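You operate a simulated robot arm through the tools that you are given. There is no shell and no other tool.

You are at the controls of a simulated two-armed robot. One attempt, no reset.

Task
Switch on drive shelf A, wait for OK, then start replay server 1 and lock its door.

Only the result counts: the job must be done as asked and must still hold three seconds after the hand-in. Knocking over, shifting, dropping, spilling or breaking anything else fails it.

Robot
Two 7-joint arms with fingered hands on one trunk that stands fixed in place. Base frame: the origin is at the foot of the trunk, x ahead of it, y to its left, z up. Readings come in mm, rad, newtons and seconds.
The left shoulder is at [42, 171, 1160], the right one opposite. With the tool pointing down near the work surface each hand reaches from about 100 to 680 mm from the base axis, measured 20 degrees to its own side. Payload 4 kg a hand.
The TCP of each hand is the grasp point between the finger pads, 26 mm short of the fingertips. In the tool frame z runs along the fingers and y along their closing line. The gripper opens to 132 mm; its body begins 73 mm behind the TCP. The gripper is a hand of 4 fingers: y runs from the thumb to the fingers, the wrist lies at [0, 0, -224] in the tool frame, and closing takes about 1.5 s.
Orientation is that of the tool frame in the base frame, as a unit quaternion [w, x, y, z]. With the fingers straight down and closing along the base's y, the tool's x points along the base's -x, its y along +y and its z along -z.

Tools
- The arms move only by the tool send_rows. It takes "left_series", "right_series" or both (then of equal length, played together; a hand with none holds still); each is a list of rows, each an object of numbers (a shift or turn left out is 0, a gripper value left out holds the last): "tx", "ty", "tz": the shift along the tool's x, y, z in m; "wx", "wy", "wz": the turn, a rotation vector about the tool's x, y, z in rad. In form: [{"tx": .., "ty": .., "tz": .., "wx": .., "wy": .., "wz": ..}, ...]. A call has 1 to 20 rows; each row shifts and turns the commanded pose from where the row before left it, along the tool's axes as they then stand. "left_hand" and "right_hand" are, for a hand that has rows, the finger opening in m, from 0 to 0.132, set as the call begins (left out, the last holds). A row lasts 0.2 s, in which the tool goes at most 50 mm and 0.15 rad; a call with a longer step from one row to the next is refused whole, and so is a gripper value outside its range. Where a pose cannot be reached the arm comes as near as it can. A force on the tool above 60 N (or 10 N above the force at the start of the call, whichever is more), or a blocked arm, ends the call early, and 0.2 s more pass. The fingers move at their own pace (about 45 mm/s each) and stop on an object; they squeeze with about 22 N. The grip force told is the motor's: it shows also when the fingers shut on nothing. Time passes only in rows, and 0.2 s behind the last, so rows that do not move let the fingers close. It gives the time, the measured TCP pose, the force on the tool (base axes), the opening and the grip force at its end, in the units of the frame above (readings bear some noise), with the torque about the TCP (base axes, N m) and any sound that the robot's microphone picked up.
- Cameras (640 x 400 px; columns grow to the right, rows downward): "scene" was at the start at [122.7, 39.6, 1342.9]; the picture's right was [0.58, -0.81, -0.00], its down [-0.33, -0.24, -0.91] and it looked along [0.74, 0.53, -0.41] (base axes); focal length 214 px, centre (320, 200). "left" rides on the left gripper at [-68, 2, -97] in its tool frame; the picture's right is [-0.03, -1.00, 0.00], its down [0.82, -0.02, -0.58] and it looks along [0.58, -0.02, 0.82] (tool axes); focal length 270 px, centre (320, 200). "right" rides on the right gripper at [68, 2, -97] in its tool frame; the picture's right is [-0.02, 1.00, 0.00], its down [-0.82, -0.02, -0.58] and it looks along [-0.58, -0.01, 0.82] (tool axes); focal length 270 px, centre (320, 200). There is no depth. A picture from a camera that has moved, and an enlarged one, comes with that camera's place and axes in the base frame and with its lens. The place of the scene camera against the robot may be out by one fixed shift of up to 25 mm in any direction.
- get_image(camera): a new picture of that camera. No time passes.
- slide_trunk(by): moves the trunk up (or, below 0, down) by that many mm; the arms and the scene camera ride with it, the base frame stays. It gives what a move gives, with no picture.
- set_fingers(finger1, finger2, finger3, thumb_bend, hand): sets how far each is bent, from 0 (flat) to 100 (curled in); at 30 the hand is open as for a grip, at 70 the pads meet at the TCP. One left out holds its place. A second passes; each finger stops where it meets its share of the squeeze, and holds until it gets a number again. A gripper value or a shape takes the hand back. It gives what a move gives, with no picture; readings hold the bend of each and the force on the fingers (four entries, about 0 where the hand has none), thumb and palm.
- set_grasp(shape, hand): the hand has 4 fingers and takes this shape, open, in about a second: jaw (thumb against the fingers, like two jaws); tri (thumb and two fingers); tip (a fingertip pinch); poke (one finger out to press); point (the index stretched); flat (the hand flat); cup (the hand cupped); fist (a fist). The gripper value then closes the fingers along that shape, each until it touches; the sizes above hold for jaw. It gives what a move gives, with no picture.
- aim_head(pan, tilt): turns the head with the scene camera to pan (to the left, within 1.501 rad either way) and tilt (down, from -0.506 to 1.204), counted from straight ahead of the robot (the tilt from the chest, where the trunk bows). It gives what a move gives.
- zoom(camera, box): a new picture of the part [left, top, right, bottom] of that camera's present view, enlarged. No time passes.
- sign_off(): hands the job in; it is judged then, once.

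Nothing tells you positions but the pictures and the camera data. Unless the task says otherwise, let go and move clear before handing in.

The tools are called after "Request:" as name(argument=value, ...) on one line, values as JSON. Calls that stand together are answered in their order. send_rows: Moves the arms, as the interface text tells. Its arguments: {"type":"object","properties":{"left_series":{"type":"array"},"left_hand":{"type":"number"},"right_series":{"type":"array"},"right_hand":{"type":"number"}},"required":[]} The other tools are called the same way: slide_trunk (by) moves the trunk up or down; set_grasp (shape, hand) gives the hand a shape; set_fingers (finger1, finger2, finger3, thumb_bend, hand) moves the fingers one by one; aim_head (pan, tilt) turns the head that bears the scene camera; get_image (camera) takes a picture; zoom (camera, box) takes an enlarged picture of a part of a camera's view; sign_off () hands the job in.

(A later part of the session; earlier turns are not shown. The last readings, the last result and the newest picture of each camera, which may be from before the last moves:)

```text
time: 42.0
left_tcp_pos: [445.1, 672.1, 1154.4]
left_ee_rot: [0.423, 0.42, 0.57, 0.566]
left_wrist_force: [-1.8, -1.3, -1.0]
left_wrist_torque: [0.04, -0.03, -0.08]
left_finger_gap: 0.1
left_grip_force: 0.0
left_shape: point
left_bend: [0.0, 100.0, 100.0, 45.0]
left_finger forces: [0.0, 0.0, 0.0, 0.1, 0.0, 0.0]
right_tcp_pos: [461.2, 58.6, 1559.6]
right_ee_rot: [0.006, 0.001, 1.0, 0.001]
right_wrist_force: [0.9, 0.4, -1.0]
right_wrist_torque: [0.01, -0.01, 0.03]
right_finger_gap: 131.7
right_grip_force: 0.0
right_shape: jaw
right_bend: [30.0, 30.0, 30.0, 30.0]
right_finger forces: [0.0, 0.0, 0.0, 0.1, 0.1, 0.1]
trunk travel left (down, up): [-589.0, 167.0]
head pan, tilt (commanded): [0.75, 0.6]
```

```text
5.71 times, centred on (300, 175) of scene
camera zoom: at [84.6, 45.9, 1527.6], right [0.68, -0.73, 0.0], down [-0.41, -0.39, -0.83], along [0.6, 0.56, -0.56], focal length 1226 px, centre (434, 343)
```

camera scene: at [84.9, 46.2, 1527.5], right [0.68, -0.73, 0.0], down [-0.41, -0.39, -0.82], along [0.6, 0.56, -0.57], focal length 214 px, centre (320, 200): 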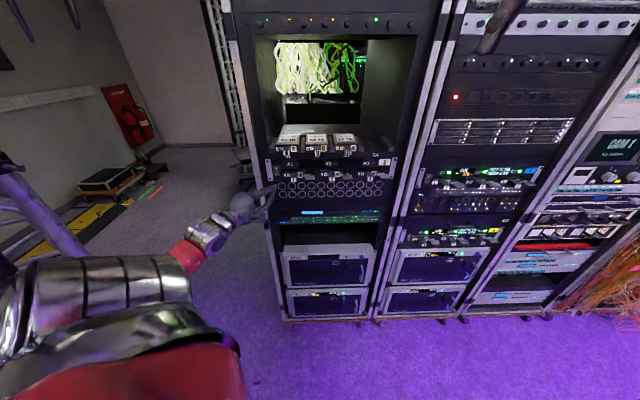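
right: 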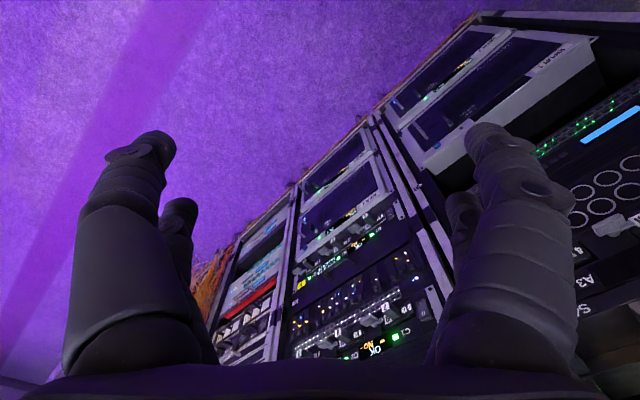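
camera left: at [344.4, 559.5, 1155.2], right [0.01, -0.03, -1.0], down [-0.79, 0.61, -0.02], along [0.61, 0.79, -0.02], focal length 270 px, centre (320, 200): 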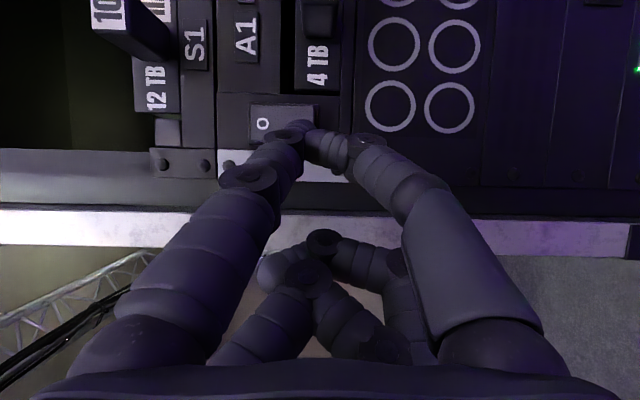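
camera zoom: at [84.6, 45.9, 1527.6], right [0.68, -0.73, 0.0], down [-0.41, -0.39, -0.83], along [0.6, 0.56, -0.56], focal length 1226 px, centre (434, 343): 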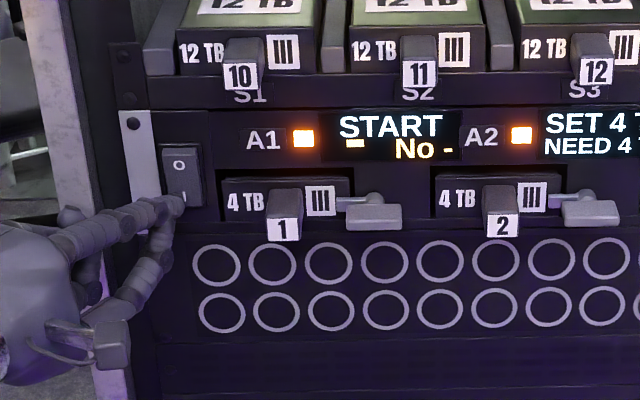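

The rocker clicked on, and shelf A shows START with amber lights. I'll back the finger straight off and watch for OK.

Request:
send_rows(left_series=[{"tx": -0.0016, "tz": -0.0036}, {"tx": -0.0016, "tz": -0.0036}, {"tx": -0.0016, "tz": -0.0036}, {"tx": -0.004, "tz": -0.015}, {"tx": -0.008, "tz": -0.02}, {"tx": -0.008, "tz": -0.025}])

Request:
zoom(camera="scene", box=[250, 140, 410, 240])

Request:
get_image(camera="left")

```text
time: 43.4
left_tcp_pos: [383.2, 625.8, 1154.4]
left_ee_rot: [0.423, 0.42, 0.569, 0.566]
left_wrist_force: [0.4, -0.2, 1.2]
left_wrist_torque: [-0.04, 0.04, 0.01]
left_finger_gap: 0.0
left_grip_force: 0.1
left_shape: point
left_bend: [0.0, 100.0, 100.0, 45.0]
left_finger forces: [0.0, 0.0, 0.1, 0.0, 0.0, 0.0]
right_tcp_pos: [462.1, 57.6, 1559.2]
right_ee_rot: [0.006, 0.0, 1.0, 0.001]
right_wrist_force: [0.0, -0.2, 0.2]
right_wrist_torque: [0.01, -0.02, 0.02]
right_finger_gap: 131.9
right_grip_force: 0.0
right_shape: jaw
right_bend: [30.0, 30.0, 30.0, 30.0]
right_finger forces: [0.0, 0.0, 0.0, 0.0, 0.0, 0.1]
trunk travel left (down, up): [-589.0, 167.0]
head pan, tilt (commanded): [0.75, 0.6]
```

```text
4.00 times, centred on (330, 190) of scene
camera zoom: at [84.0, 45.5, 1527.6], right [0.68, -0.73, 0.0], down [-0.41, -0.39, -0.83], along [0.6, 0.56, -0.56], focal length 858 px, centre (280, 240)
```

zoom: 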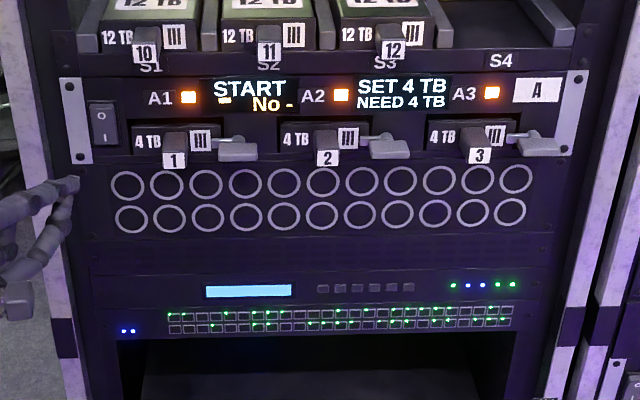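

```text
taken
camera left: at [308.9, 532.8, 1156.6], right [0.01, -0.03, -1.0], down [-0.79, 0.61, -0.03], along [0.61, 0.79, -0.02], focal length 270 px, centre (320, 200)
```

left: 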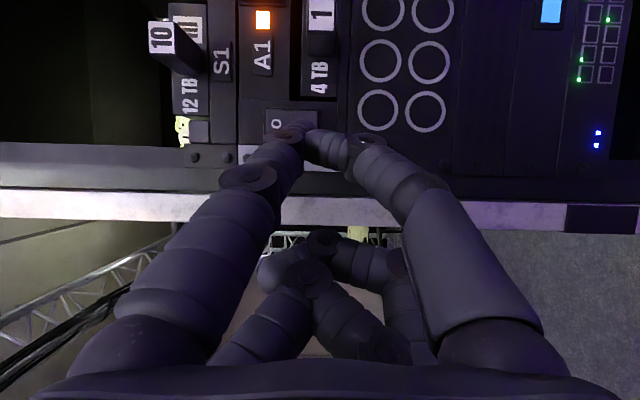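

The display reads "SET 4 TB / NEED 4 TB", so the drives match, and START is running. While I wait, I'll aim the head at Replay 1 and compare its latch and door with the other servers.

Request:
send_rows(left_series=[{"tz": -0.02}, {"tz": -0.02}, {"tz": -0.02}])

Request:
aim_head(pan=0.62, tilt=0.75)

Request:
get_image(camera="scene")

Request:
zoom(camera="scene", box=[240, 180, 400, 290])

```text
time: 44.2
left_tcp_pos: [325.4, 609.1, 1154.3]
left_ee_rot: [0.422, 0.421, 0.57, 0.566]
left_wrist_force: [0.1, -0.2, -0.6]
left_wrist_torque: [0.0, 0.03, 0.02]
left_finger_gap: 0.3
left_grip_force: 0.0
left_shape: point
left_bend: [0.0, 100.0, 100.0, 45.0]
left_finger forces: [0.0, 0.0, 0.1, 0.1, 0.0, 0.0]
right_tcp_pos: [461.4, 57.7, 1559.8]
right_ee_rot: [0.005, 0.0, 1.0, 0.001]
right_wrist_force: [-0.3, 0.4, -0.1]
right_wrist_torque: [0.04, -0.02, 0.0]
right_finger_gap: 131.7
right_grip_force: 0.1
right_shape: jaw
right_bend: [30.0, 30.0, 30.0, 30.0]
right_finger forces: [0.0, 0.1, 0.0, 0.1, 0.0, 0.0]
trunk travel left (down, up): [-589.0, 167.0]
head pan, tilt (commanded): [0.75, 0.6]
```

```text
time: 44.9
left_tcp_pos: [326.6, 610.9, 1153.8]
left_ee_rot: [0.423, 0.421, 0.569, 0.565]
left_wrist_force: [-0.6, 0.0, 0.5]
left_wrist_torque: [0.02, 0.0, 0.01]
left_finger_gap: 0.0
left_grip_force: 0.1
left_shape: point
left_bend: [0.0, 100.0, 100.0, 45.0]
left_finger forces: [0.1, 0.0, 0.0, 0.0, 0.0, 0.0]
right_tcp_pos: [461.7, 59.5, 1558.9]
right_ee_rot: [0.006, 0.0, 1.0, 0.001]
right_wrist_force: [-0.8, 0.1, -0.7]
right_wrist_torque: [0.01, 0.0, 0.02]
right_finger_gap: 131.7
right_grip_force: 0.1
right_shape: jaw
right_bend: [30.0, 30.0, 30.0, 30.0]
right_finger forces: [0.1, 0.1, 0.0, 0.0, 0.0, 0.1]
trunk travel left (down, up): [-589.0, 167.0]
head pan, tilt (commanded): [0.62, 0.75]
```

```text
taken
camera scene: at [87.9, 34.2, 1514.7], right [0.58, -0.81, 0.0], down [-0.55, -0.4, -0.73], along [0.6, 0.43, -0.68], focal length 214 px, centre (320, 200)
```

scene: 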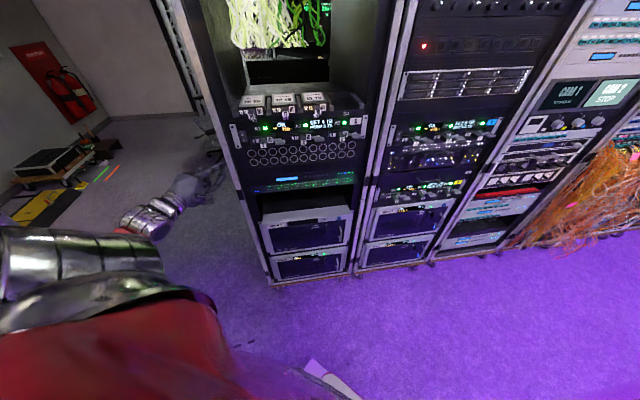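

```text
3.64 times, centred on (320, 235) of scene
camera zoom: at [87.9, 34.2, 1514.7], right [0.58, -0.81, 0.0], down [-0.55, -0.4, -0.73], along [0.6, 0.43, -0.68], focal length 780 px, centre (320, 73)
```

zoom: 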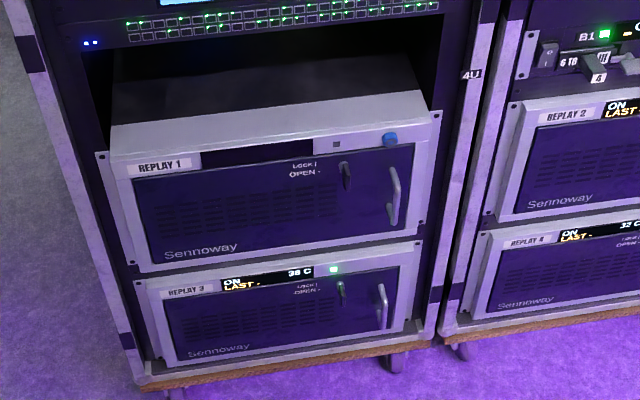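

Shelf A's lights have turned green. I'll read its display and zoom in on the Replay 1 and Replay 3 doors and latches.

Request:
zoom(camera="scene", box=[225, 100, 375, 170])

Request:
zoom(camera="scene", box=[315, 205, 365, 240])

Request:
zoom(camera="scene", box=[310, 240, 360, 275])

Request:
zoom(camera="scene", box=[400, 195, 460, 235])

```text
4.27 times, centred on (300, 135) of scene
camera zoom: at [87.9, 34.2, 1514.7], right [0.58, -0.81, 0.0], down [-0.55, -0.4, -0.73], along [0.6, 0.43, -0.68], focal length 915 px, centre (405, 477)
```

zoom: 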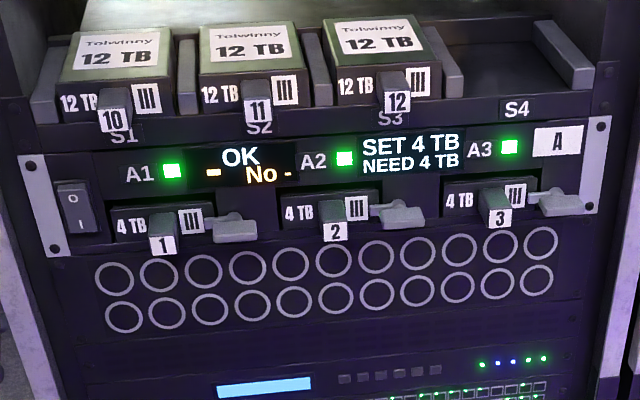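

```text
11.43 times, centred on (340, 222) of scene
camera zoom: at [87.9, 34.2, 1514.7], right [0.58, -0.81, 0.0], down [-0.55, -0.4, -0.73], along [0.6, 0.43, -0.68], focal length 2451 px, centre (91, -57)
```

zoom: 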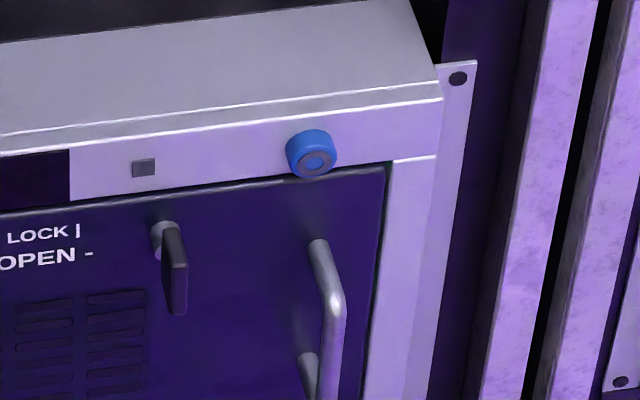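

```text
11.43 times, centred on (335, 258) of scene
camera zoom: at [87.9, 34.2, 1514.7], right [0.58, -0.81, 0.0], down [-0.55, -0.4, -0.73], along [0.6, 0.43, -0.68], focal length 2451 px, centre (149, -457)
```

zoom: 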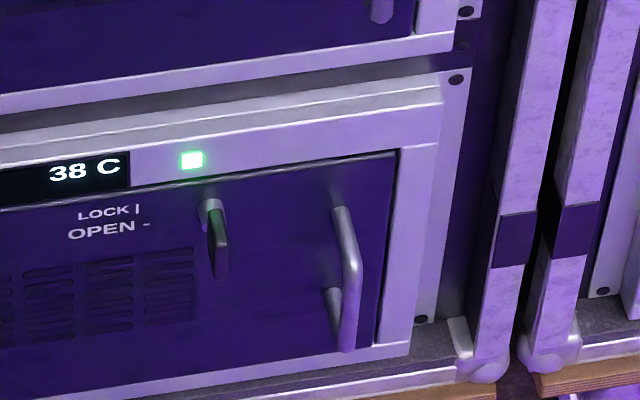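

```text
10.00 times, centred on (430, 215) of scene
camera zoom: at [87.9, 34.2, 1514.7], right [0.58, -0.81, 0.0], down [-0.55, -0.4, -0.73], along [0.6, 0.43, -0.68], focal length 2145 px, centre (-780, 50)
```

zoom: 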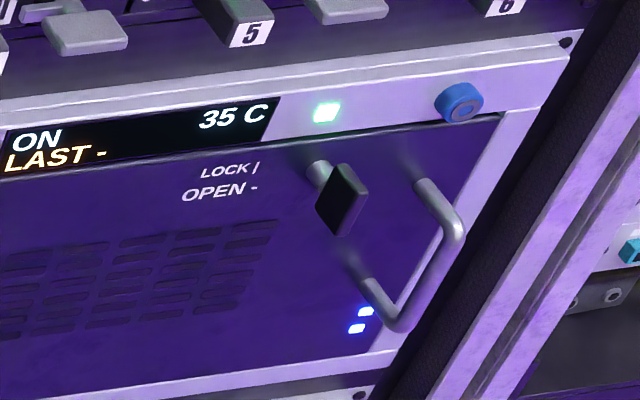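

Shelf A now shows OK with three green lights. I'll pull the left hand back from the rack and lower the trunk so the arm sits at Replay 1's height.

Request:
send_rows(left_series=[{"tx": -0.021, "tz": 0.0065}, {"tx": -0.021, "tz": 0.0065}, {"tx": -0.021, "tz": 0.0065}, {"tx": -0.021, "tz": 0.0065}, {"tx": -0.021, "tz": 0.0065}, {"tx": -0.021, "tz": 0.0065}])

Request:
slide_trunk(by=-240)

Request:
get_image(camera="scene")

```text
time: 46.3
left_tcp_pos: [400.3, 500.8, 1155.1]
left_ee_rot: [0.422, 0.421, 0.57, 0.566]
left_wrist_force: [-0.3, 0.6, 0.0]
left_wrist_torque: [0.02, 0.02, 0.03]
left_finger_gap: 0.0
left_grip_force: 0.1
left_shape: point
left_bend: [0.0, 100.0, 100.0, 45.0]
left_finger forces: [0.0, 0.0, 0.0, 0.0, 0.0, 0.0]
right_tcp_pos: [463.0, 58.1, 1558.3]
right_ee_rot: [0.004, 0.0, 1.0, 0.001]
right_wrist_force: [0.8, 0.2, -0.3]
right_wrist_torque: [0.03, 0.02, 0.0]
right_finger_gap: 132.0
right_grip_force: 0.0
right_shape: jaw
right_bend: [30.0, 30.0, 30.0, 30.0]
right_finger forces: [0.0, 0.0, 0.0, 0.0, 0.0, 0.0]
trunk travel left (down, up): [-589.0, 167.0]
head pan, tilt (commanded): [0.62, 0.75]
```

```text
time: 48.8
left_tcp_pos: [399.3, 500.9, 915.9]
left_ee_rot: [0.423, 0.419, 0.57, 0.567]
left_wrist_force: [0.5, -0.1, -0.4]
left_wrist_torque: [0.01, -0.02, -0.02]
left_finger_gap: 0.2
left_grip_force: 0.0
left_shape: point
left_bend: [0.0, 100.0, 100.0, 45.0]
left_finger forces: [0.0, 0.0, 0.1, 0.0, 0.0, 0.0]
right_tcp_pos: [463.6, 58.3, 1318.8]
right_ee_rot: [0.006, 0.0, 1.0, 0.001]
right_wrist_force: [-0.7, -1.1, 0.5]
right_wrist_torque: [0.0, -0.01, 0.02]
right_finger_gap: 131.9
right_grip_force: 0.1
right_shape: jaw
right_bend: [30.0, 30.0, 30.0, 30.0]
right_finger forces: [0.0, 0.0, 0.0, 0.0, 0.0, 0.0]
trunk travel left (down, up): [-349.0, 407.0]
head pan, tilt (commanded): [0.62, 0.75]
```

```text
taken
camera scene: at [125.2, 33.8, 1273.0], right [0.58, -0.81, 0.0], down [-0.56, -0.4, -0.73], along [0.59, 0.42, -0.68], focal length 214 px, centre (320, 200)
```

scene: 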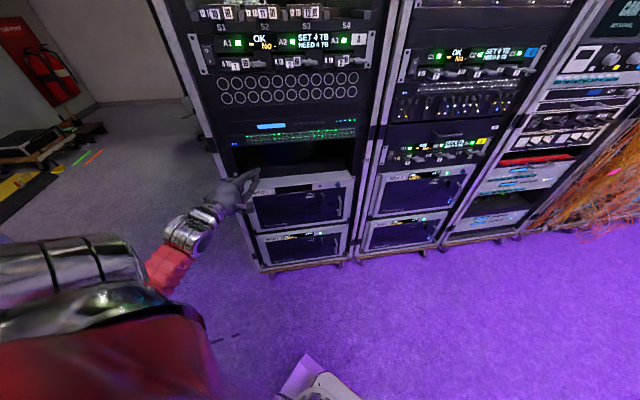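

The trunk slid down cleanly and the hand held its relative pose. I'll lower another 240 mm and then look at Replay 1 up close.

Request:
slide_trunk(by=-240)

Request:
aim_head(pan=0.55, tilt=0.55)

Request:
get_image(camera="scene")

Request:
get_image(camera="left")

```text
time: 51.3
left_tcp_pos: [400.4, 500.3, 675.5]
left_ee_rot: [0.423, 0.42, 0.57, 0.566]
left_wrist_force: [-0.2, -0.4, -0.1]
left_wrist_torque: [-0.04, 0.0, 0.0]
left_finger_gap: 0.0
left_grip_force: 0.0
left_shape: point
left_bend: [0.0, 100.0, 100.0, 45.0]
left_finger forces: [0.0, 0.0, 0.0, 0.1, 0.0, 0.1]
right_tcp_pos: [461.3, 59.3, 1079.0]
right_ee_rot: [0.007, -0.002, 1.0, 0.0]
right_wrist_force: [0.2, 0.5, -0.1]
right_wrist_torque: [-0.04, 0.03, 0.0]
right_finger_gap: 132.0
right_grip_force: 0.0
right_shape: jaw
right_bend: [30.0, 30.0, 30.0, 30.0]
right_finger forces: [0.0, 0.0, 0.0, 0.0, 0.0, 0.0]
trunk travel left (down, up): [-109.0, 647.0]
head pan, tilt (commanded): [0.62, 0.75]
```

```text
time: 52.0
left_tcp_pos: [399.8, 501.2, 675.5]
left_ee_rot: [0.423, 0.421, 0.57, 0.565]
left_wrist_force: [0.7, 0.3, -0.2]
left_wrist_torque: [-0.01, -0.02, -0.02]
left_finger_gap: 0.1
left_grip_force: 0.0
left_shape: point
left_bend: [0.0, 100.0, 100.0, 45.0]
left_finger forces: [0.1, 0.0, 0.0, 0.1, 0.1, 0.0]
right_tcp_pos: [462.9, 58.5, 1080.0]
right_ee_rot: [0.005, 0.0, 1.0, 0.001]
right_wrist_force: [0.6, 1.0, -0.1]
right_wrist_torque: [0.0, 0.01, -0.03]
right_finger_gap: 132.0
right_grip_force: 0.0
right_shape: jaw
right_bend: [30.0, 30.0, 30.0, 30.0]
right_finger forces: [0.0, 0.0, 0.0, 0.0, 0.0, 0.0]
trunk travel left (down, up): [-109.0, 647.0]
head pan, tilt (commanded): [0.55, 0.55]
```

```text
taken
camera scene: at [236.5, 32.7, 1039.5], right [0.52, -0.85, 0.0], down [-0.45, -0.27, -0.85], along [0.73, 0.45, -0.52], focal length 214 px, centre (320, 200)
```

scene: 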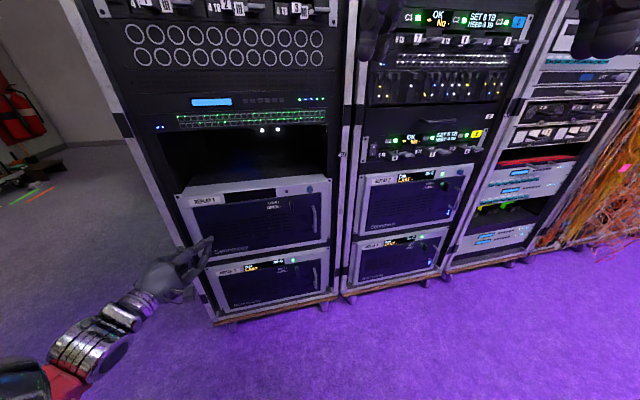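

```text
taken
camera left: at [326.0, 407.6, 676.6], right [0.01, -0.03, -1.0], down [-0.79, 0.61, -0.02], along [0.61, 0.79, -0.02], focal length 270 px, centre (320, 200)
```

left: 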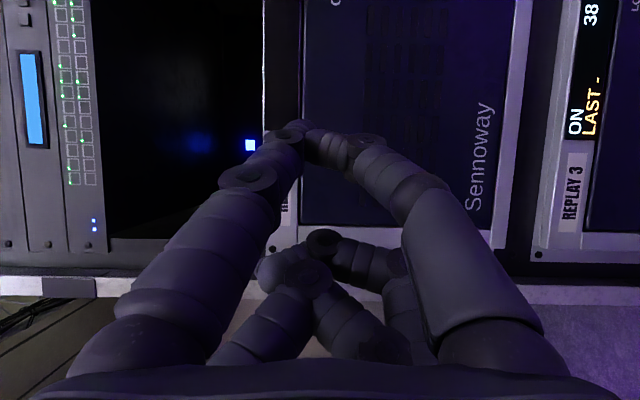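

The trunk also shifts forward as it drops, which brings the shoulder nearer the rack. I'll zoom in on the Replay 1 controls from this lower viewpoint.

Request:
zoom(camera="scene", box=[260, 165, 340, 215])

Request:
zoom(camera="scene", box=[170, 165, 350, 320])

Request:
zoom(camera="scene", box=[410, 160, 480, 205])

```text
8.00 times, centred on (300, 190) of scene
camera zoom: at [236.5, 32.7, 1039.5], right [0.52, -0.85, 0.0], down [-0.45, -0.27, -0.85], along [0.73, 0.45, -0.52], focal length 1716 px, centre (480, 280)
```

zoom: 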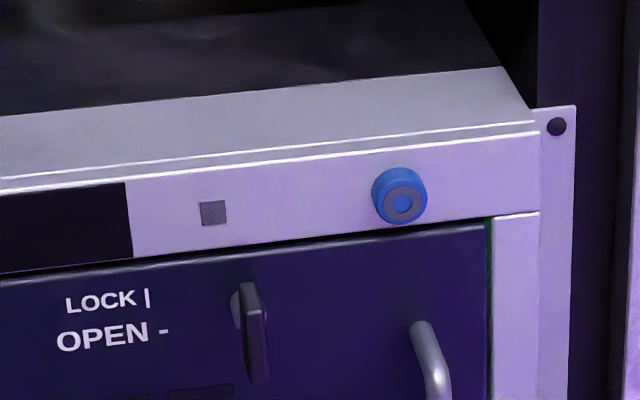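

```text
2.58 times, centred on (260, 242) of scene
camera zoom: at [236.5, 32.7, 1039.5], right [0.52, -0.85, 0.0], down [-0.45, -0.27, -0.85], along [0.73, 0.45, -0.52], focal length 554 px, centre (475, 90)
```

zoom: 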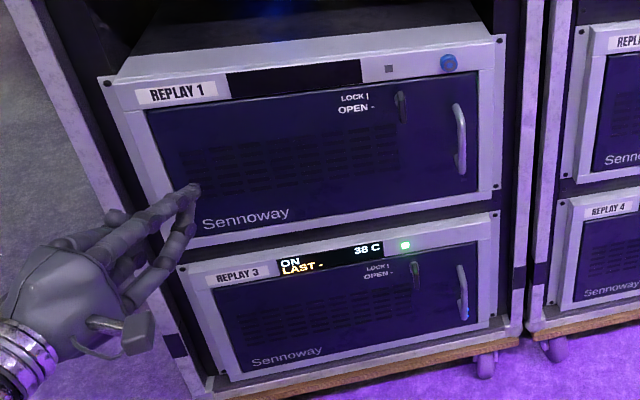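

```text
8.89 times, centred on (445, 182) of scene
camera zoom: at [236.5, 32.7, 1039.5], right [0.52, -0.85, 0.0], down [-0.45, -0.27, -0.85], along [0.73, 0.45, -0.52], focal length 1906 px, centre (-791, 356)
```

zoom: 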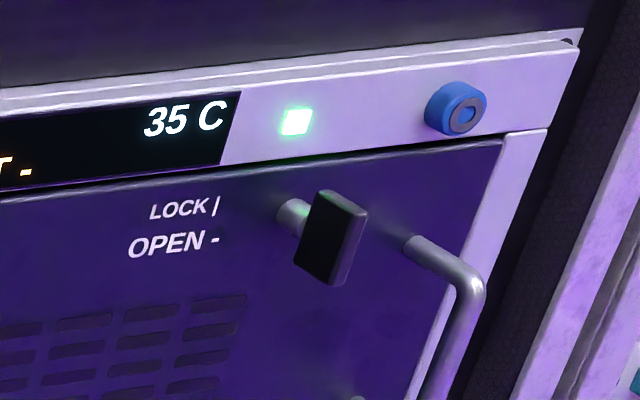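

Replay 1's latch looks vertical (LOCK), but there is a greenish line at its door's right edge. I'll zoom in further to check whether the door is ajar compared with Replay 3.

Request:
zoom(camera="scene", box=[280, 185, 330, 250])

Request:
zoom(camera="scene", box=[285, 240, 335, 300])

Request:
zoom(camera="scene", box=[310, 185, 330, 200])

Request:
zoom(camera="scene", box=[175, 185, 245, 265])

```text
6.15 times, centred on (305, 218) of scene
camera zoom: at [236.5, 32.7, 1039.5], right [0.52, -0.85, 0.0], down [-0.45, -0.27, -0.85], along [0.73, 0.45, -0.52], focal length 1320 px, centre (412, 92)
```

zoom: 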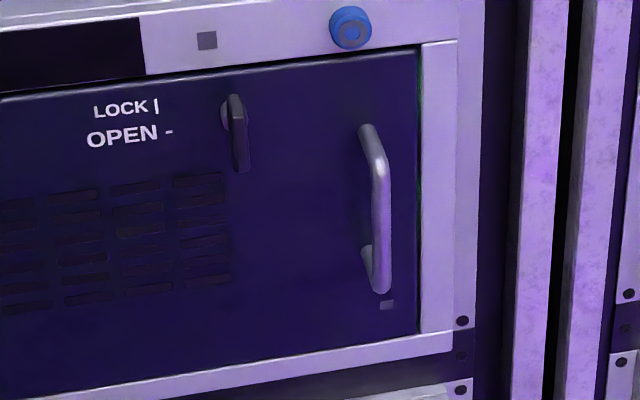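

```text
6.67 times, centred on (310, 270) of scene
camera zoom: at [236.5, 32.7, 1039.5], right [0.52, -0.85, 0.0], down [-0.45, -0.27, -0.85], along [0.73, 0.45, -0.52], focal length 1430 px, centre (387, -267)
```

zoom: 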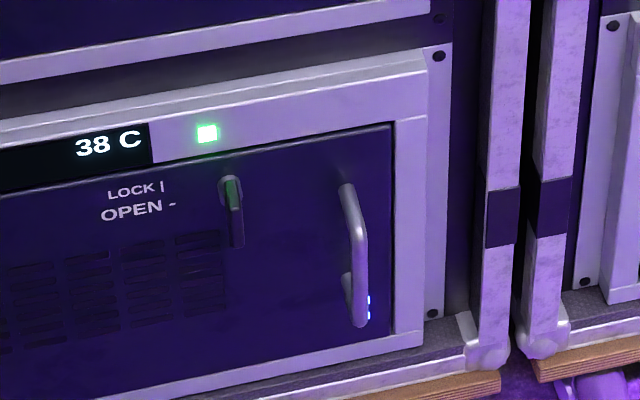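

```text
16.00 times, centred on (320, 192) of scene
camera zoom: at [236.5, 32.7, 1039.5], right [0.52, -0.85, 0.0], down [-0.45, -0.27, -0.85], along [0.73, 0.45, -0.52], focal length 3432 px, centre (320, 320)
```

zoom: 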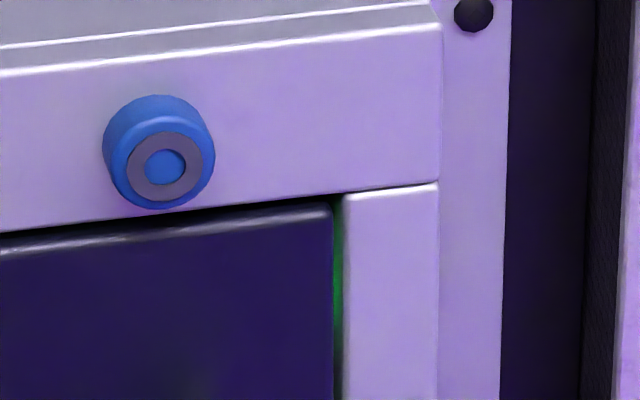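

```text
5.00 times, centred on (210, 225) of scene
camera zoom: at [236.5, 32.7, 1039.5], right [0.52, -0.85, 0.0], down [-0.45, -0.27, -0.85], along [0.73, 0.45, -0.52], focal length 1072 px, centre (870, 75)
```

zoom: 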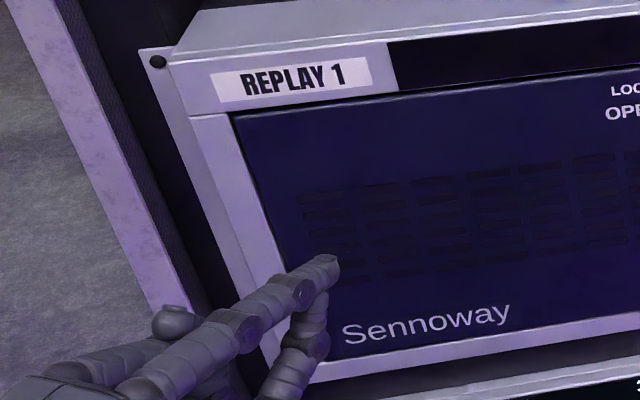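

Replay 1's button face triangulates to about (745, 392, 709), with the latch paddle just left of it and the handle below. The left hand would brush the paddle, so I'll bring the right arm in at about 45°. First I'll form its pointing finger and pitch it forward.

Request:
set_fingers(hand="right", finger1=40, finger2=100, finger3=100, thumb_bend=100)

Request:
set_grasp(shape="point", hand="right")

Request:
send_rows(right_series=[{"tx": -0.0266, "ty": -0.0048, "tz": 0.0281, "wy": -0.131}, {"tx": -0.0227, "ty": -0.0048, "tz": 0.0275, "wy": -0.131}, {"tx": -0.0189, "ty": -0.0048, "tz": 0.0264, "wy": -0.131}, {"tx": -0.0153, "ty": -0.0048, "tz": 0.0248, "wy": -0.131}, {"tx": -0.012, "ty": -0.0048, "tz": 0.0227, "wy": -0.131}, {"tx": -0.0089, "ty": -0.0048, "tz": 0.0203, "wy": -0.131}, {"tx": -0.0062, "ty": -0.0048, "tz": 0.0174, "wy": -0.131}, {"tx": -0.0039, "ty": -0.0048, "tz": 0.0142, "wy": -0.131}, {"tx": -0.002, "ty": -0.0048, "tz": 0.0108, "wy": -0.131}, {"tx": -0.0006, "ty": -0.0048, "tz": 0.0071, "wy": -0.131}, {"tx": 0.0004, "ty": -0.0048, "tz": 0.0032, "wy": -0.131}, {"tx": 0.0007, "ty": -0.0048, "tz": -0.0007, "wy": -0.13}])

Request:
get_image(camera="right")

Request:
get_image(camera="scene")

```text
time: 53.0
left_tcp_pos: [399.6, 501.6, 674.5]
left_ee_rot: [0.423, 0.42, 0.57, 0.565]
left_wrist_force: [-0.1, 0.2, 0.4]
left_wrist_torque: [0.01, -0.01, -0.02]
left_finger_gap: 0.0
left_grip_force: 0.1
left_shape: point
left_bend: [0.0, 100.0, 100.0, 45.0]
left_finger forces: [0.0, 0.0, 0.0, 0.0, 0.1, 0.1]
right_tcp_pos: [462.2, 58.1, 1078.5]
right_ee_rot: [0.005, -0.001, 1.0, 0.002]
right_wrist_force: [0.1, -0.5, -0.1]
right_wrist_torque: [0.0, -0.01, 0.05]
right_finger_gap: 38.7
right_grip_force: 0.2
right_shape: fingers
right_bend: [40.0, 74.0, 74.0, 100.0]
right_finger forces: [0.1, 0.1, 0.1, 0.0, 0.0, 0.1]
trunk travel left (down, up): [-109.0, 647.0]
head pan, tilt (commanded): [0.55, 0.55]
```

```text
time: 54.0
left_tcp_pos: [400.7, 500.7, 674.7]
left_ee_rot: [0.423, 0.42, 0.57, 0.565]
left_wrist_force: [-0.2, -0.6, 0.2]
left_wrist_torque: [0.01, -0.02, -0.02]
left_finger_gap: 0.2
left_grip_force: 0.1
left_shape: point
left_bend: [0.0, 100.0, 100.0, 45.0]
left_finger forces: [0.0, 0.1, 0.0, 0.1, 0.0, 0.1]
right_tcp_pos: [463.2, 58.5, 1079.5]
right_ee_rot: [0.005, 0.0, 1.0, 0.001]
right_wrist_force: [0.7, 0.9, 0.1]
right_wrist_torque: [-0.02, -0.03, 0.0]
right_finger_gap: 0.0
right_grip_force: 0.0
right_shape: point
right_bend: [0.0, 100.0, 100.0, 91.0]
right_finger forces: [0.0, 0.0, 0.0, 0.0, 0.0, 0.1]
trunk travel left (down, up): [-109.0, 647.0]
head pan, tilt (commanded): [0.55, 0.55]
```

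```text
time: 56.5
left_tcp_pos: [399.6, 500.9, 675.7]
left_ee_rot: [0.423, 0.421, 0.57, 0.565]
left_wrist_force: [-0.2, -0.3, -0.2]
left_wrist_torque: [0.02, -0.02, 0.0]
left_finger_gap: 0.1
left_grip_force: 0.0
left_shape: point
left_bend: [0.0, 100.0, 100.0, 45.0]
left_finger forces: [0.0, 0.1, 0.1, 0.0, 0.1, 0.0]
right_tcp_pos: [656.4, -0.3, 945.9]
right_ee_rot: [0.712, 0.0, 0.702, 0.001]
right_wrist_force: [0.1, 0.2, 0.0]
right_wrist_torque: [-0.02, 0.0, 0.04]
right_finger_gap: 0.0
right_grip_force: 0.0
right_shape: point
right_bend: [0.0, 100.0, 100.0, 48.0]
right_finger forces: [0.0, 0.1, 0.0, 0.0, 0.1, 0.0]
trunk travel left (down, up): [-109.0, 647.0]
head pan, tilt (commanded): [0.55, 0.55]
```

```text
taken
camera right: at [560.6, 3.6, 875.9], right [0.0, 1.0, 0.03], down [-0.59, -0.02, 0.81], along [0.81, -0.02, 0.59], focal length 270 px, centre (320, 200)
```

right: 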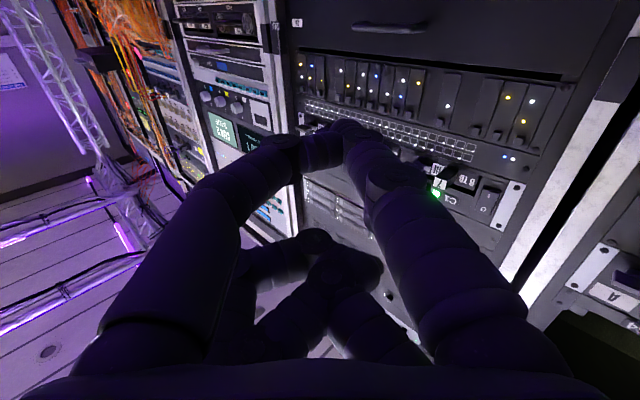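

```text
taken
camera scene: at [236.7, 32.8, 1039.4], right [0.52, -0.85, 0.0], down [-0.45, -0.27, -0.85], along [0.73, 0.45, -0.52], focal length 214 px, centre (320, 200)
```

scene: 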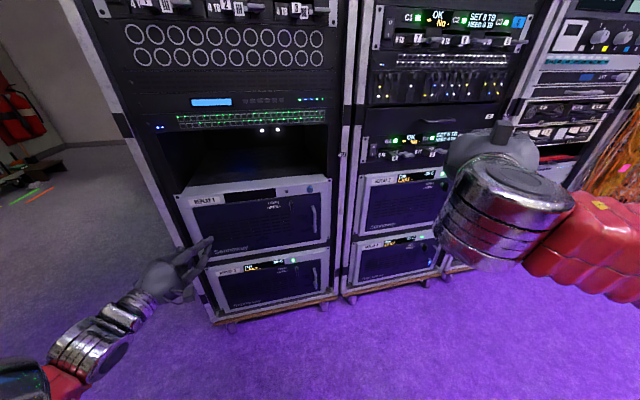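

The right hand pitched forward cleanly. Now I'll yaw it left to about 45° while lowering it in front of Replay 1's button, keeping around 80 mm clear.

Request:
send_rows(right_series=[{"tx": 0.0215, "ty": 0.0326, "tz": 0.0061, "wx": -0.0785}, {"tx": 0.0215, "ty": 0.032, "tz": 0.0073, "wx": -0.0785}, {"tx": 0.0215, "ty": 0.0313, "tz": 0.0083, "wx": -0.0785}, {"tx": 0.0215, "ty": 0.0306, "tz": 0.0094, "wx": -0.0785}, {"tx": 0.0215, "ty": 0.0298, "tz": 0.0104, "wx": -0.0785}])

Request:
get_image(camera="scene")

Request:
get_image(camera="right")

```text
time: 57.8
left_tcp_pos: [399.6, 501.1, 674.5]
left_ee_rot: [0.422, 0.42, 0.57, 0.565]
left_wrist_force: [-0.2, 0.0, 1.1]
left_wrist_torque: [0.0, -0.01, 0.03]
left_finger_gap: 0.1
left_grip_force: 0.1
left_shape: point
left_bend: [0.0, 100.0, 100.0, 45.0]
left_finger forces: [0.0, 0.0, 0.0, 0.0, 0.0, 0.0]
right_tcp_pos: [676.2, 164.9, 841.7]
right_ee_rot: [0.698, -0.138, 0.689, 0.137]
right_wrist_force: [-0.3, 0.1, 0.8]
right_wrist_torque: [-0.02, 0.03, 0.0]
right_finger_gap: 0.2
right_grip_force: 0.2
right_shape: point
right_bend: [0.0, 100.0, 100.0, 46.0]
right_finger forces: [0.1, 0.1, 0.0, 0.0, 0.0, 0.0]
trunk travel left (down, up): [-109.0, 647.0]
head pan, tilt (commanded): [0.55, 0.55]
```

```text
taken
camera scene: at [236.7, 32.6, 1039.5], right [0.52, -0.85, 0.0], down [-0.45, -0.27, -0.85], along [0.73, 0.45, -0.52], focal length 214 px, centre (320, 200)
```

scene: 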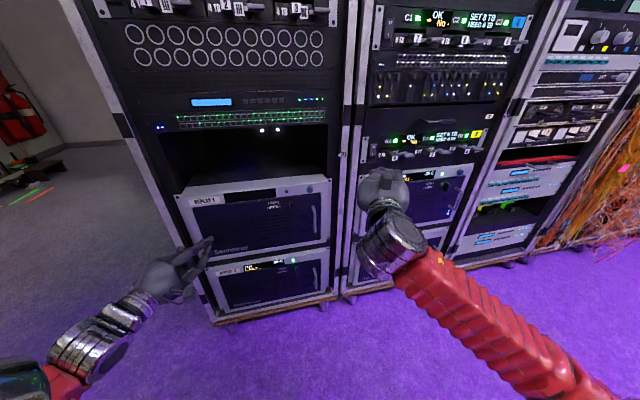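

```text
taken
camera right: at [586.4, 130.5, 771.4], right [-0.38, 0.92, 0.02], down [-0.54, -0.24, 0.81], along [0.75, 0.3, 0.59], focal length 270 px, centre (320, 200)
```

right: 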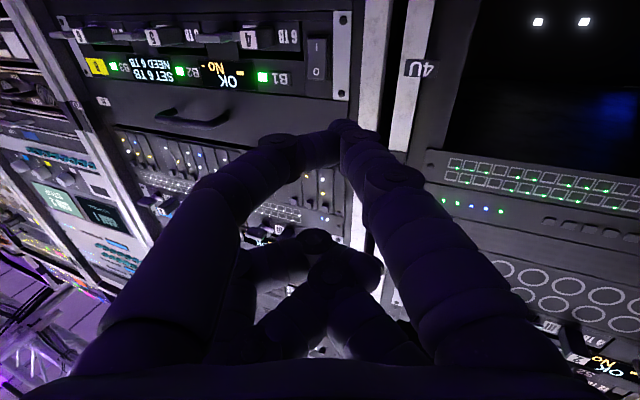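

The right arm moves freely here. I'll continue the yaw and descent toward the button.

Request:
send_rows(right_series=[{"tx": 0.0215, "ty": 0.0289, "tz": 0.008, "wx": -0.0785}, {"tx": 0.0215, "ty": 0.0279, "tz": 0.008, "wx": -0.0785}, {"tx": 0.0215, "ty": 0.0269, "tz": 0.008, "wx": -0.0785}, {"tx": 0.0215, "ty": 0.0257, "tz": 0.008, "wx": -0.0785}, {"tx": 0.0215, "ty": 0.0246, "tz": 0.008, "wx": -0.0785}])

Request:
get_image(camera="scene")

Request:
get_image(camera="right")

```text
time: 59.0
left_tcp_pos: [399.6, 501.3, 675.7]
left_ee_rot: [0.424, 0.42, 0.571, 0.564]
left_wrist_force: [-0.4, 0.4, 0.1]
left_wrist_torque: [0.02, -0.02, 0.01]
left_finger_gap: 0.0
left_grip_force: 0.0
left_shape: point
left_bend: [0.0, 100.0, 100.0, 45.0]
left_finger forces: [0.0, 0.0, 0.0, 0.0, 0.0, 0.0]
right_tcp_pos: [640.9, 295.7, 731.3]
right_ee_rot: [0.657, -0.272, 0.649, 0.269]
right_wrist_force: [0.5, -0.4, 0.2]
right_wrist_torque: [-0.02, 0.0, 0.06]
right_finger_gap: 0.1
right_grip_force: 0.0
right_shape: point
right_bend: [0.0, 100.0, 100.0, 45.0]
right_finger forces: [0.0, 0.0, 0.0, 0.1, 0.1, 0.0]
trunk travel left (down, up): [-109.0, 647.0]
head pan, tilt (commanded): [0.55, 0.55]
```

```text
taken
camera scene: at [236.6, 32.6, 1039.5], right [0.52, -0.85, 0.0], down [-0.45, -0.27, -0.85], along [0.73, 0.45, -0.52], focal length 214 px, centre (320, 200)
```

scene: 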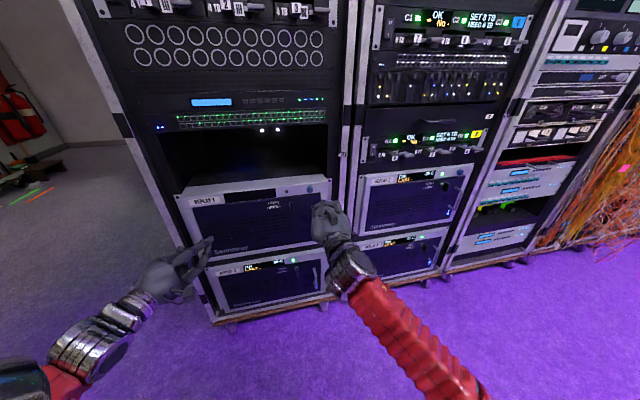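

```text
taken
camera right: at [572.2, 229.8, 663.1], right [-0.71, 0.71, 0.02], down [-0.4, -0.42, 0.81], along [0.58, 0.57, 0.59], focal length 270 px, centre (320, 200)
```

right: 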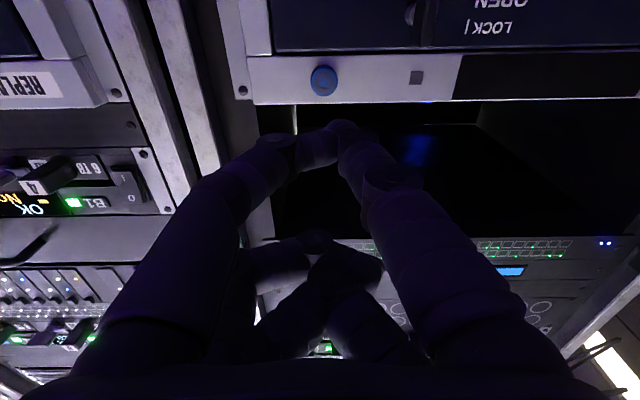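

The right hand is now square to the panel, with an upside-down camera view that shows the button above the fingertip. I'll zoom to line up the tip and the button precisely.

Request:
zoom(camera="right", box=[240, 0, 460, 160])

Request:
zoom(camera="scene", box=[260, 160, 380, 240])

```text
2.50 times, centred on (350, 80) of right
camera zoom: at [572.2, 229.8, 663.1], right [-0.71, 0.71, 0.02], down [-0.4, -0.42, 0.81], along [0.58, 0.57, 0.59], focal length 676 px, centre (245, 500)
```

zoom: 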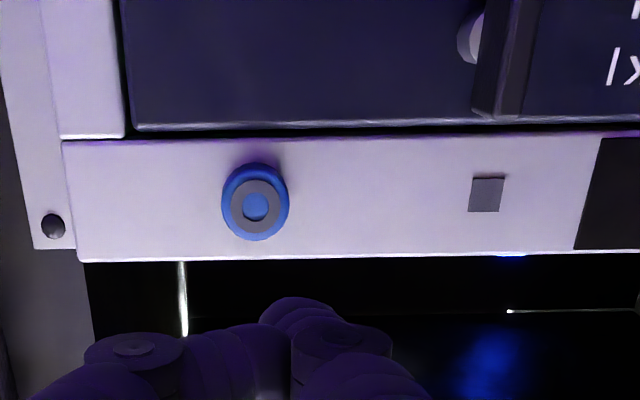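

```text
5.00 times, centred on (320, 200) of scene
camera zoom: at [236.6, 32.6, 1039.5], right [0.52, -0.85, 0.0], down [-0.45, -0.27, -0.85], along [0.73, 0.45, -0.52], focal length 1072 px, centre (320, 200)
```

zoom: 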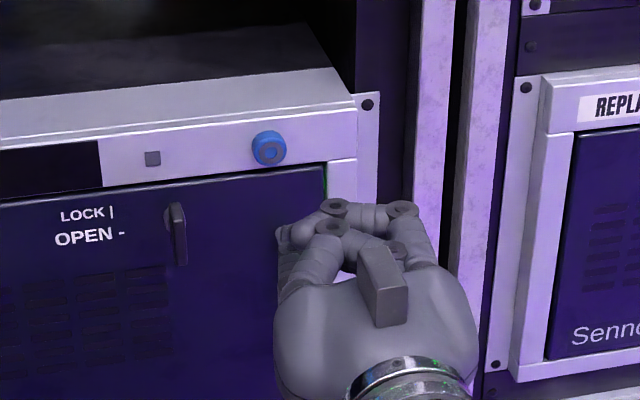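

In tool coordinates the button is at about (19, 5, 140) and the tip at (18, 11, 47). I need roughly 6 mm sideways and 93 mm forward, so I'll advance 70 mm and check.

Request:
send_rows(right_series=[{"ty": -0.0065}, {"tz": 0.02}, {"tz": 0.02}, {"tz": 0.02}, {"tz": 0.01}])

Request:
zoom(camera="right", box=[240, 0, 460, 160])

Request:
zoom(camera="scene", box=[260, 160, 380, 240])

```text
time: 60.1
left_tcp_pos: [400.1, 500.4, 674.6]
left_ee_rot: [0.423, 0.421, 0.57, 0.565]
left_wrist_force: [0.4, 0.0, 0.2]
left_wrist_torque: [0.01, 0.02, 0.02]
left_finger_gap: 0.0
left_grip_force: 0.1
left_shape: point
left_bend: [0.0, 100.0, 100.0, 45.0]
left_finger forces: [0.1, 0.1, 0.0, 0.0, 0.0, 0.0]
right_tcp_pos: [695.1, 343.3, 729.6]
right_ee_rot: [0.657, -0.272, 0.649, 0.269]
right_wrist_force: [-0.4, -0.1, -0.1]
right_wrist_torque: [0.0, 0.01, 0.03]
right_finger_gap: 0.3
right_grip_force: 0.1
right_shape: point
right_bend: [0.0, 100.0, 100.0, 45.0]
right_finger forces: [0.0, 0.0, 0.0, 0.0, 0.1, 0.1]
trunk travel left (down, up): [-109.0, 647.0]
head pan, tilt (commanded): [0.55, 0.55]
```

```text
2.50 times, centred on (350, 80) of right
camera zoom: at [626.6, 275.4, 661.8], right [-0.71, 0.71, 0.02], down [-0.4, -0.42, 0.81], along [0.58, 0.57, 0.59], focal length 676 px, centre (245, 500)
```

zoom: 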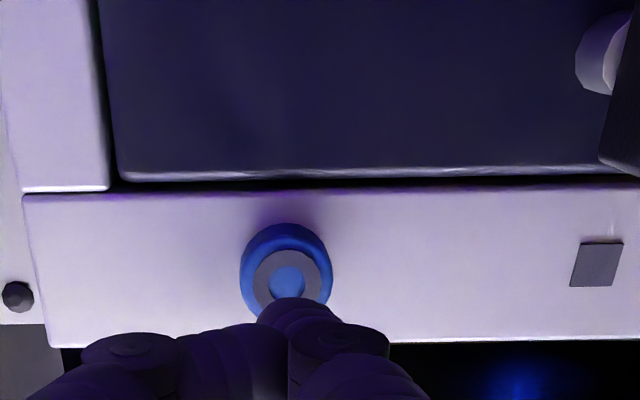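

```text
5.00 times, centred on (320, 200) of scene
camera zoom: at [236.6, 32.7, 1039.5], right [0.52, -0.85, 0.0], down [-0.45, -0.27, -0.85], along [0.73, 0.45, -0.52], focal length 1072 px, centre (320, 200)
```

zoom: 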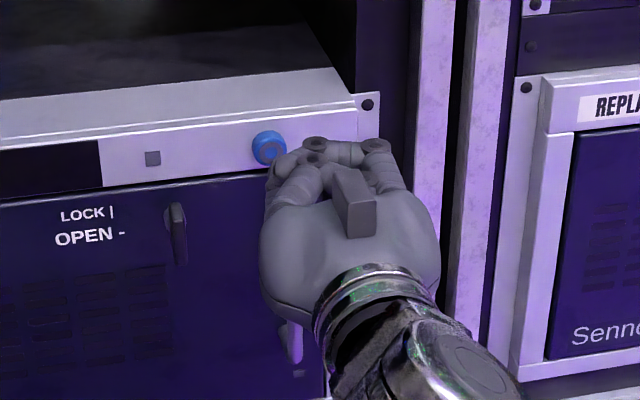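

The tip is centred on the button with about 22 mm to go. I'll advance 16 mm, then press in small steps.

Request:
send_rows(right_series=[{"tz": 0.006}, {"tz": 0.006}, {"tz": 0.004}])

Request:
zoom(camera="right", box=[240, 0, 460, 160])

Request:
zoom(camera="scene", box=[180, 160, 380, 260])

```text
time: 61.0
left_tcp_pos: [399.5, 500.7, 673.6]
left_ee_rot: [0.422, 0.42, 0.57, 0.565]
left_wrist_force: [-0.1, 0.3, -0.1]
left_wrist_torque: [-0.02, 0.01, 0.0]
left_finger_gap: 0.0
left_grip_force: 0.0
left_shape: point
left_bend: [0.0, 100.0, 100.0, 44.0]
left_finger forces: [0.0, 0.0, 0.0, 0.0, 0.0, 0.0]
right_tcp_pos: [709.8, 347.5, 725.2]
right_ee_rot: [0.656, -0.273, 0.651, 0.266]
right_wrist_force: [0.6, -0.3, 0.5]
right_wrist_torque: [-0.04, 0.0, 0.0]
right_finger_gap: 0.1
right_grip_force: 0.0
right_shape: point
right_bend: [0.0, 100.0, 100.0, 45.0]
right_finger forces: [0.0, 0.0, 0.0, 0.0, 0.0, 0.0]
trunk travel left (down, up): [-109.0, 647.0]
head pan, tilt (commanded): [0.55, 0.55]
```

```text
2.50 times, centred on (350, 80) of right
camera zoom: at [640.5, 282.1, 657.1], right [-0.7, 0.71, 0.01], down [-0.41, -0.42, 0.81], along [0.58, 0.57, 0.58], focal length 676 px, centre (245, 500)
```

zoom: 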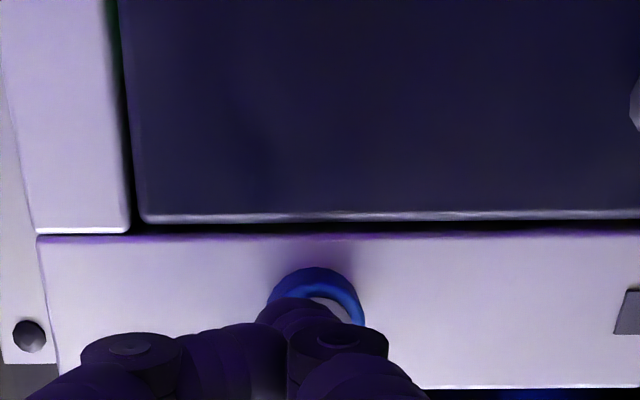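

```text
3.20 times, centred on (280, 210) of scene
camera zoom: at [236.6, 32.8, 1039.5], right [0.52, -0.85, 0.0], down [-0.45, -0.27, -0.85], along [0.73, 0.45, -0.52], focal length 686 px, centre (448, 168)
```

zoom: 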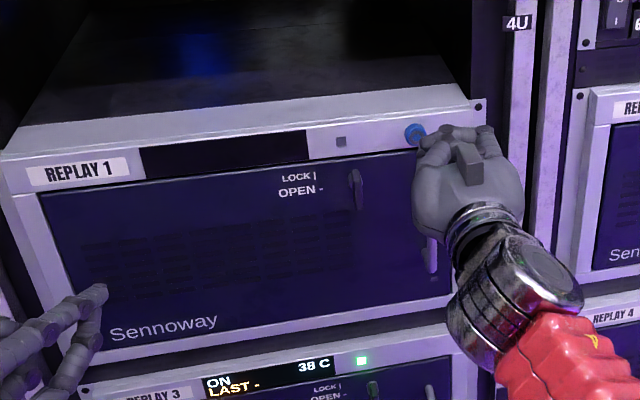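

The hand drifted about 7 mm to the right on that step. I'll hold for a moment and re-read the pose before correcting.

Request:
send_rows(right_series=[{}])

Request:
get_image(camera="scene")

```text
time: 61.4
left_tcp_pos: [400.2, 500.4, 674.8]
left_ee_rot: [0.423, 0.421, 0.57, 0.565]
left_wrist_force: [-0.7, 0.1, 0.0]
left_wrist_torque: [0.01, 0.01, 0.04]
left_finger_gap: 0.0
left_grip_force: 0.1
left_shape: point
left_bend: [0.0, 100.0, 100.0, 45.0]
left_finger forces: [0.0, 0.1, 0.0, 0.0, 0.0, 0.1]
right_tcp_pos: [710.2, 348.4, 727.3]
right_ee_rot: [0.658, -0.272, 0.651, 0.265]
right_wrist_force: [0.7, 0.2, 0.3]
right_wrist_torque: [-0.01, 0.02, 0.03]
right_finger_gap: 0.0
right_grip_force: 0.0
right_shape: point
right_bend: [0.0, 100.0, 100.0, 45.0]
right_finger forces: [0.0, 0.0, 0.0, 0.1, 0.1, 0.0]
trunk travel left (down, up): [-109.0, 647.0]
head pan, tilt (commanded): [0.55, 0.55]
```

```text
taken
camera scene: at [236.6, 32.8, 1039.5], right [0.52, -0.85, 0.0], down [-0.45, -0.27, -0.85], along [0.73, 0.45, -0.52], focal length 214 px, centre (320, 200)
```

scene: 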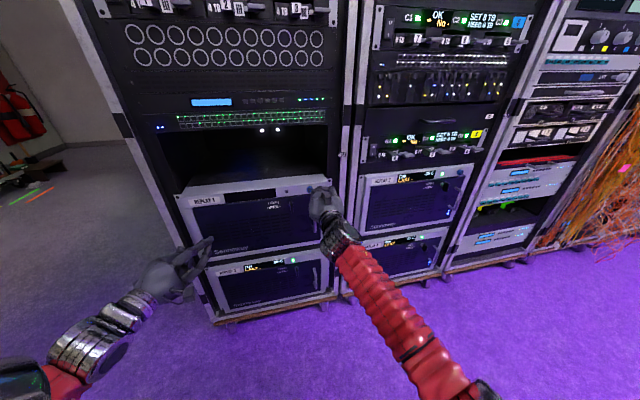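

There is no contact; the right arm is just close to full reach. I'll back off, raise the hand, and lower the trunk by 80 mm (which also moves the shoulder forward) so I can press without strain.

Request:
send_rows(right_series=[{"tz": -0.02}, {"tz": -0.02}, {"tz": -0.02}, {"tx": -0.027}, {"tx": -0.027}, {"tx": -0.026}])

Request:
slide_trunk(by=-80)

Request:
zoom(camera="right", box=[240, 0, 460, 160])

Request:
get_image(camera="scene")

```text
time: 62.8
left_tcp_pos: [398.9, 502.0, 674.8]
left_ee_rot: [0.423, 0.42, 0.57, 0.565]
left_wrist_force: [-0.2, -0.5, 0.6]
left_wrist_torque: [-0.01, 0.02, -0.01]
left_finger_gap: 0.2
left_grip_force: 0.0
left_shape: point
left_bend: [0.0, 100.0, 100.0, 45.0]
left_finger forces: [0.0, 0.0, 0.0, 0.0, 0.0, 0.0]
right_tcp_pos: [661.2, 311.5, 811.6]
right_ee_rot: [0.657, -0.272, 0.65, 0.27]
right_wrist_force: [-0.2, 0.3, -0.3]
right_wrist_torque: [0.0, 0.0, -0.02]
right_finger_gap: 0.0
right_grip_force: 0.0
right_shape: point
right_bend: [0.0, 100.0, 100.0, 45.0]
right_finger forces: [0.1, 0.1, 0.0, 0.1, 0.0, 0.0]
trunk travel left (down, up): [-109.0, 647.0]
head pan, tilt (commanded): [0.55, 0.55]
```

```text
time: 63.9
left_tcp_pos: [399.1, 501.6, 594.4]
left_ee_rot: [0.424, 0.42, 0.569, 0.565]
left_wrist_force: [0.1, -0.2, 0.0]
left_wrist_torque: [0.02, 0.04, -0.03]
left_finger_gap: 0.0
left_grip_force: 0.0
left_shape: point
left_bend: [0.0, 100.0, 100.0, 45.0]
left_finger forces: [0.0, 0.0, 0.0, 0.0, 0.0, 0.1]
right_tcp_pos: [661.5, 311.4, 733.1]
right_ee_rot: [0.658, -0.272, 0.648, 0.27]
right_wrist_force: [-1.0, -0.1, -0.3]
right_wrist_torque: [0.01, 0.01, -0.02]
right_finger_gap: 0.0
right_grip_force: 0.0
right_shape: point
right_bend: [0.0, 100.0, 100.0, 45.0]
right_finger forces: [0.1, 0.0, 0.0, 0.1, 0.0, 0.0]
trunk travel left (down, up): [-29.0, 727.0]
head pan, tilt (commanded): [0.55, 0.55]
```

```text
2.50 times, centred on (350, 80) of right
camera zoom: at [594.0, 244.4, 663.3], right [-0.71, 0.71, 0.02], down [-0.4, -0.43, 0.81], along [0.58, 0.57, 0.59], focal length 676 px, centre (245, 500)
```

zoom: 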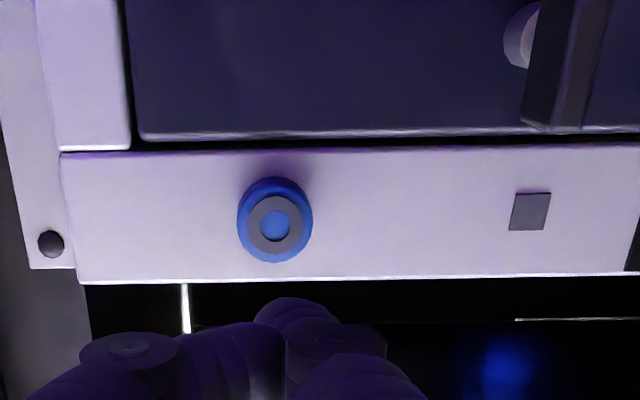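

```text
taken
camera scene: at [280.1, 32.7, 951.9], right [0.52, -0.85, 0.0], down [-0.45, -0.27, -0.85], along [0.73, 0.45, -0.52], focal length 214 px, centre (320, 200)
```

scene: 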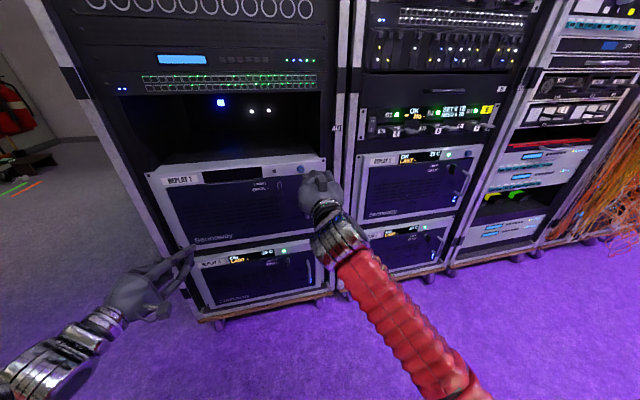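

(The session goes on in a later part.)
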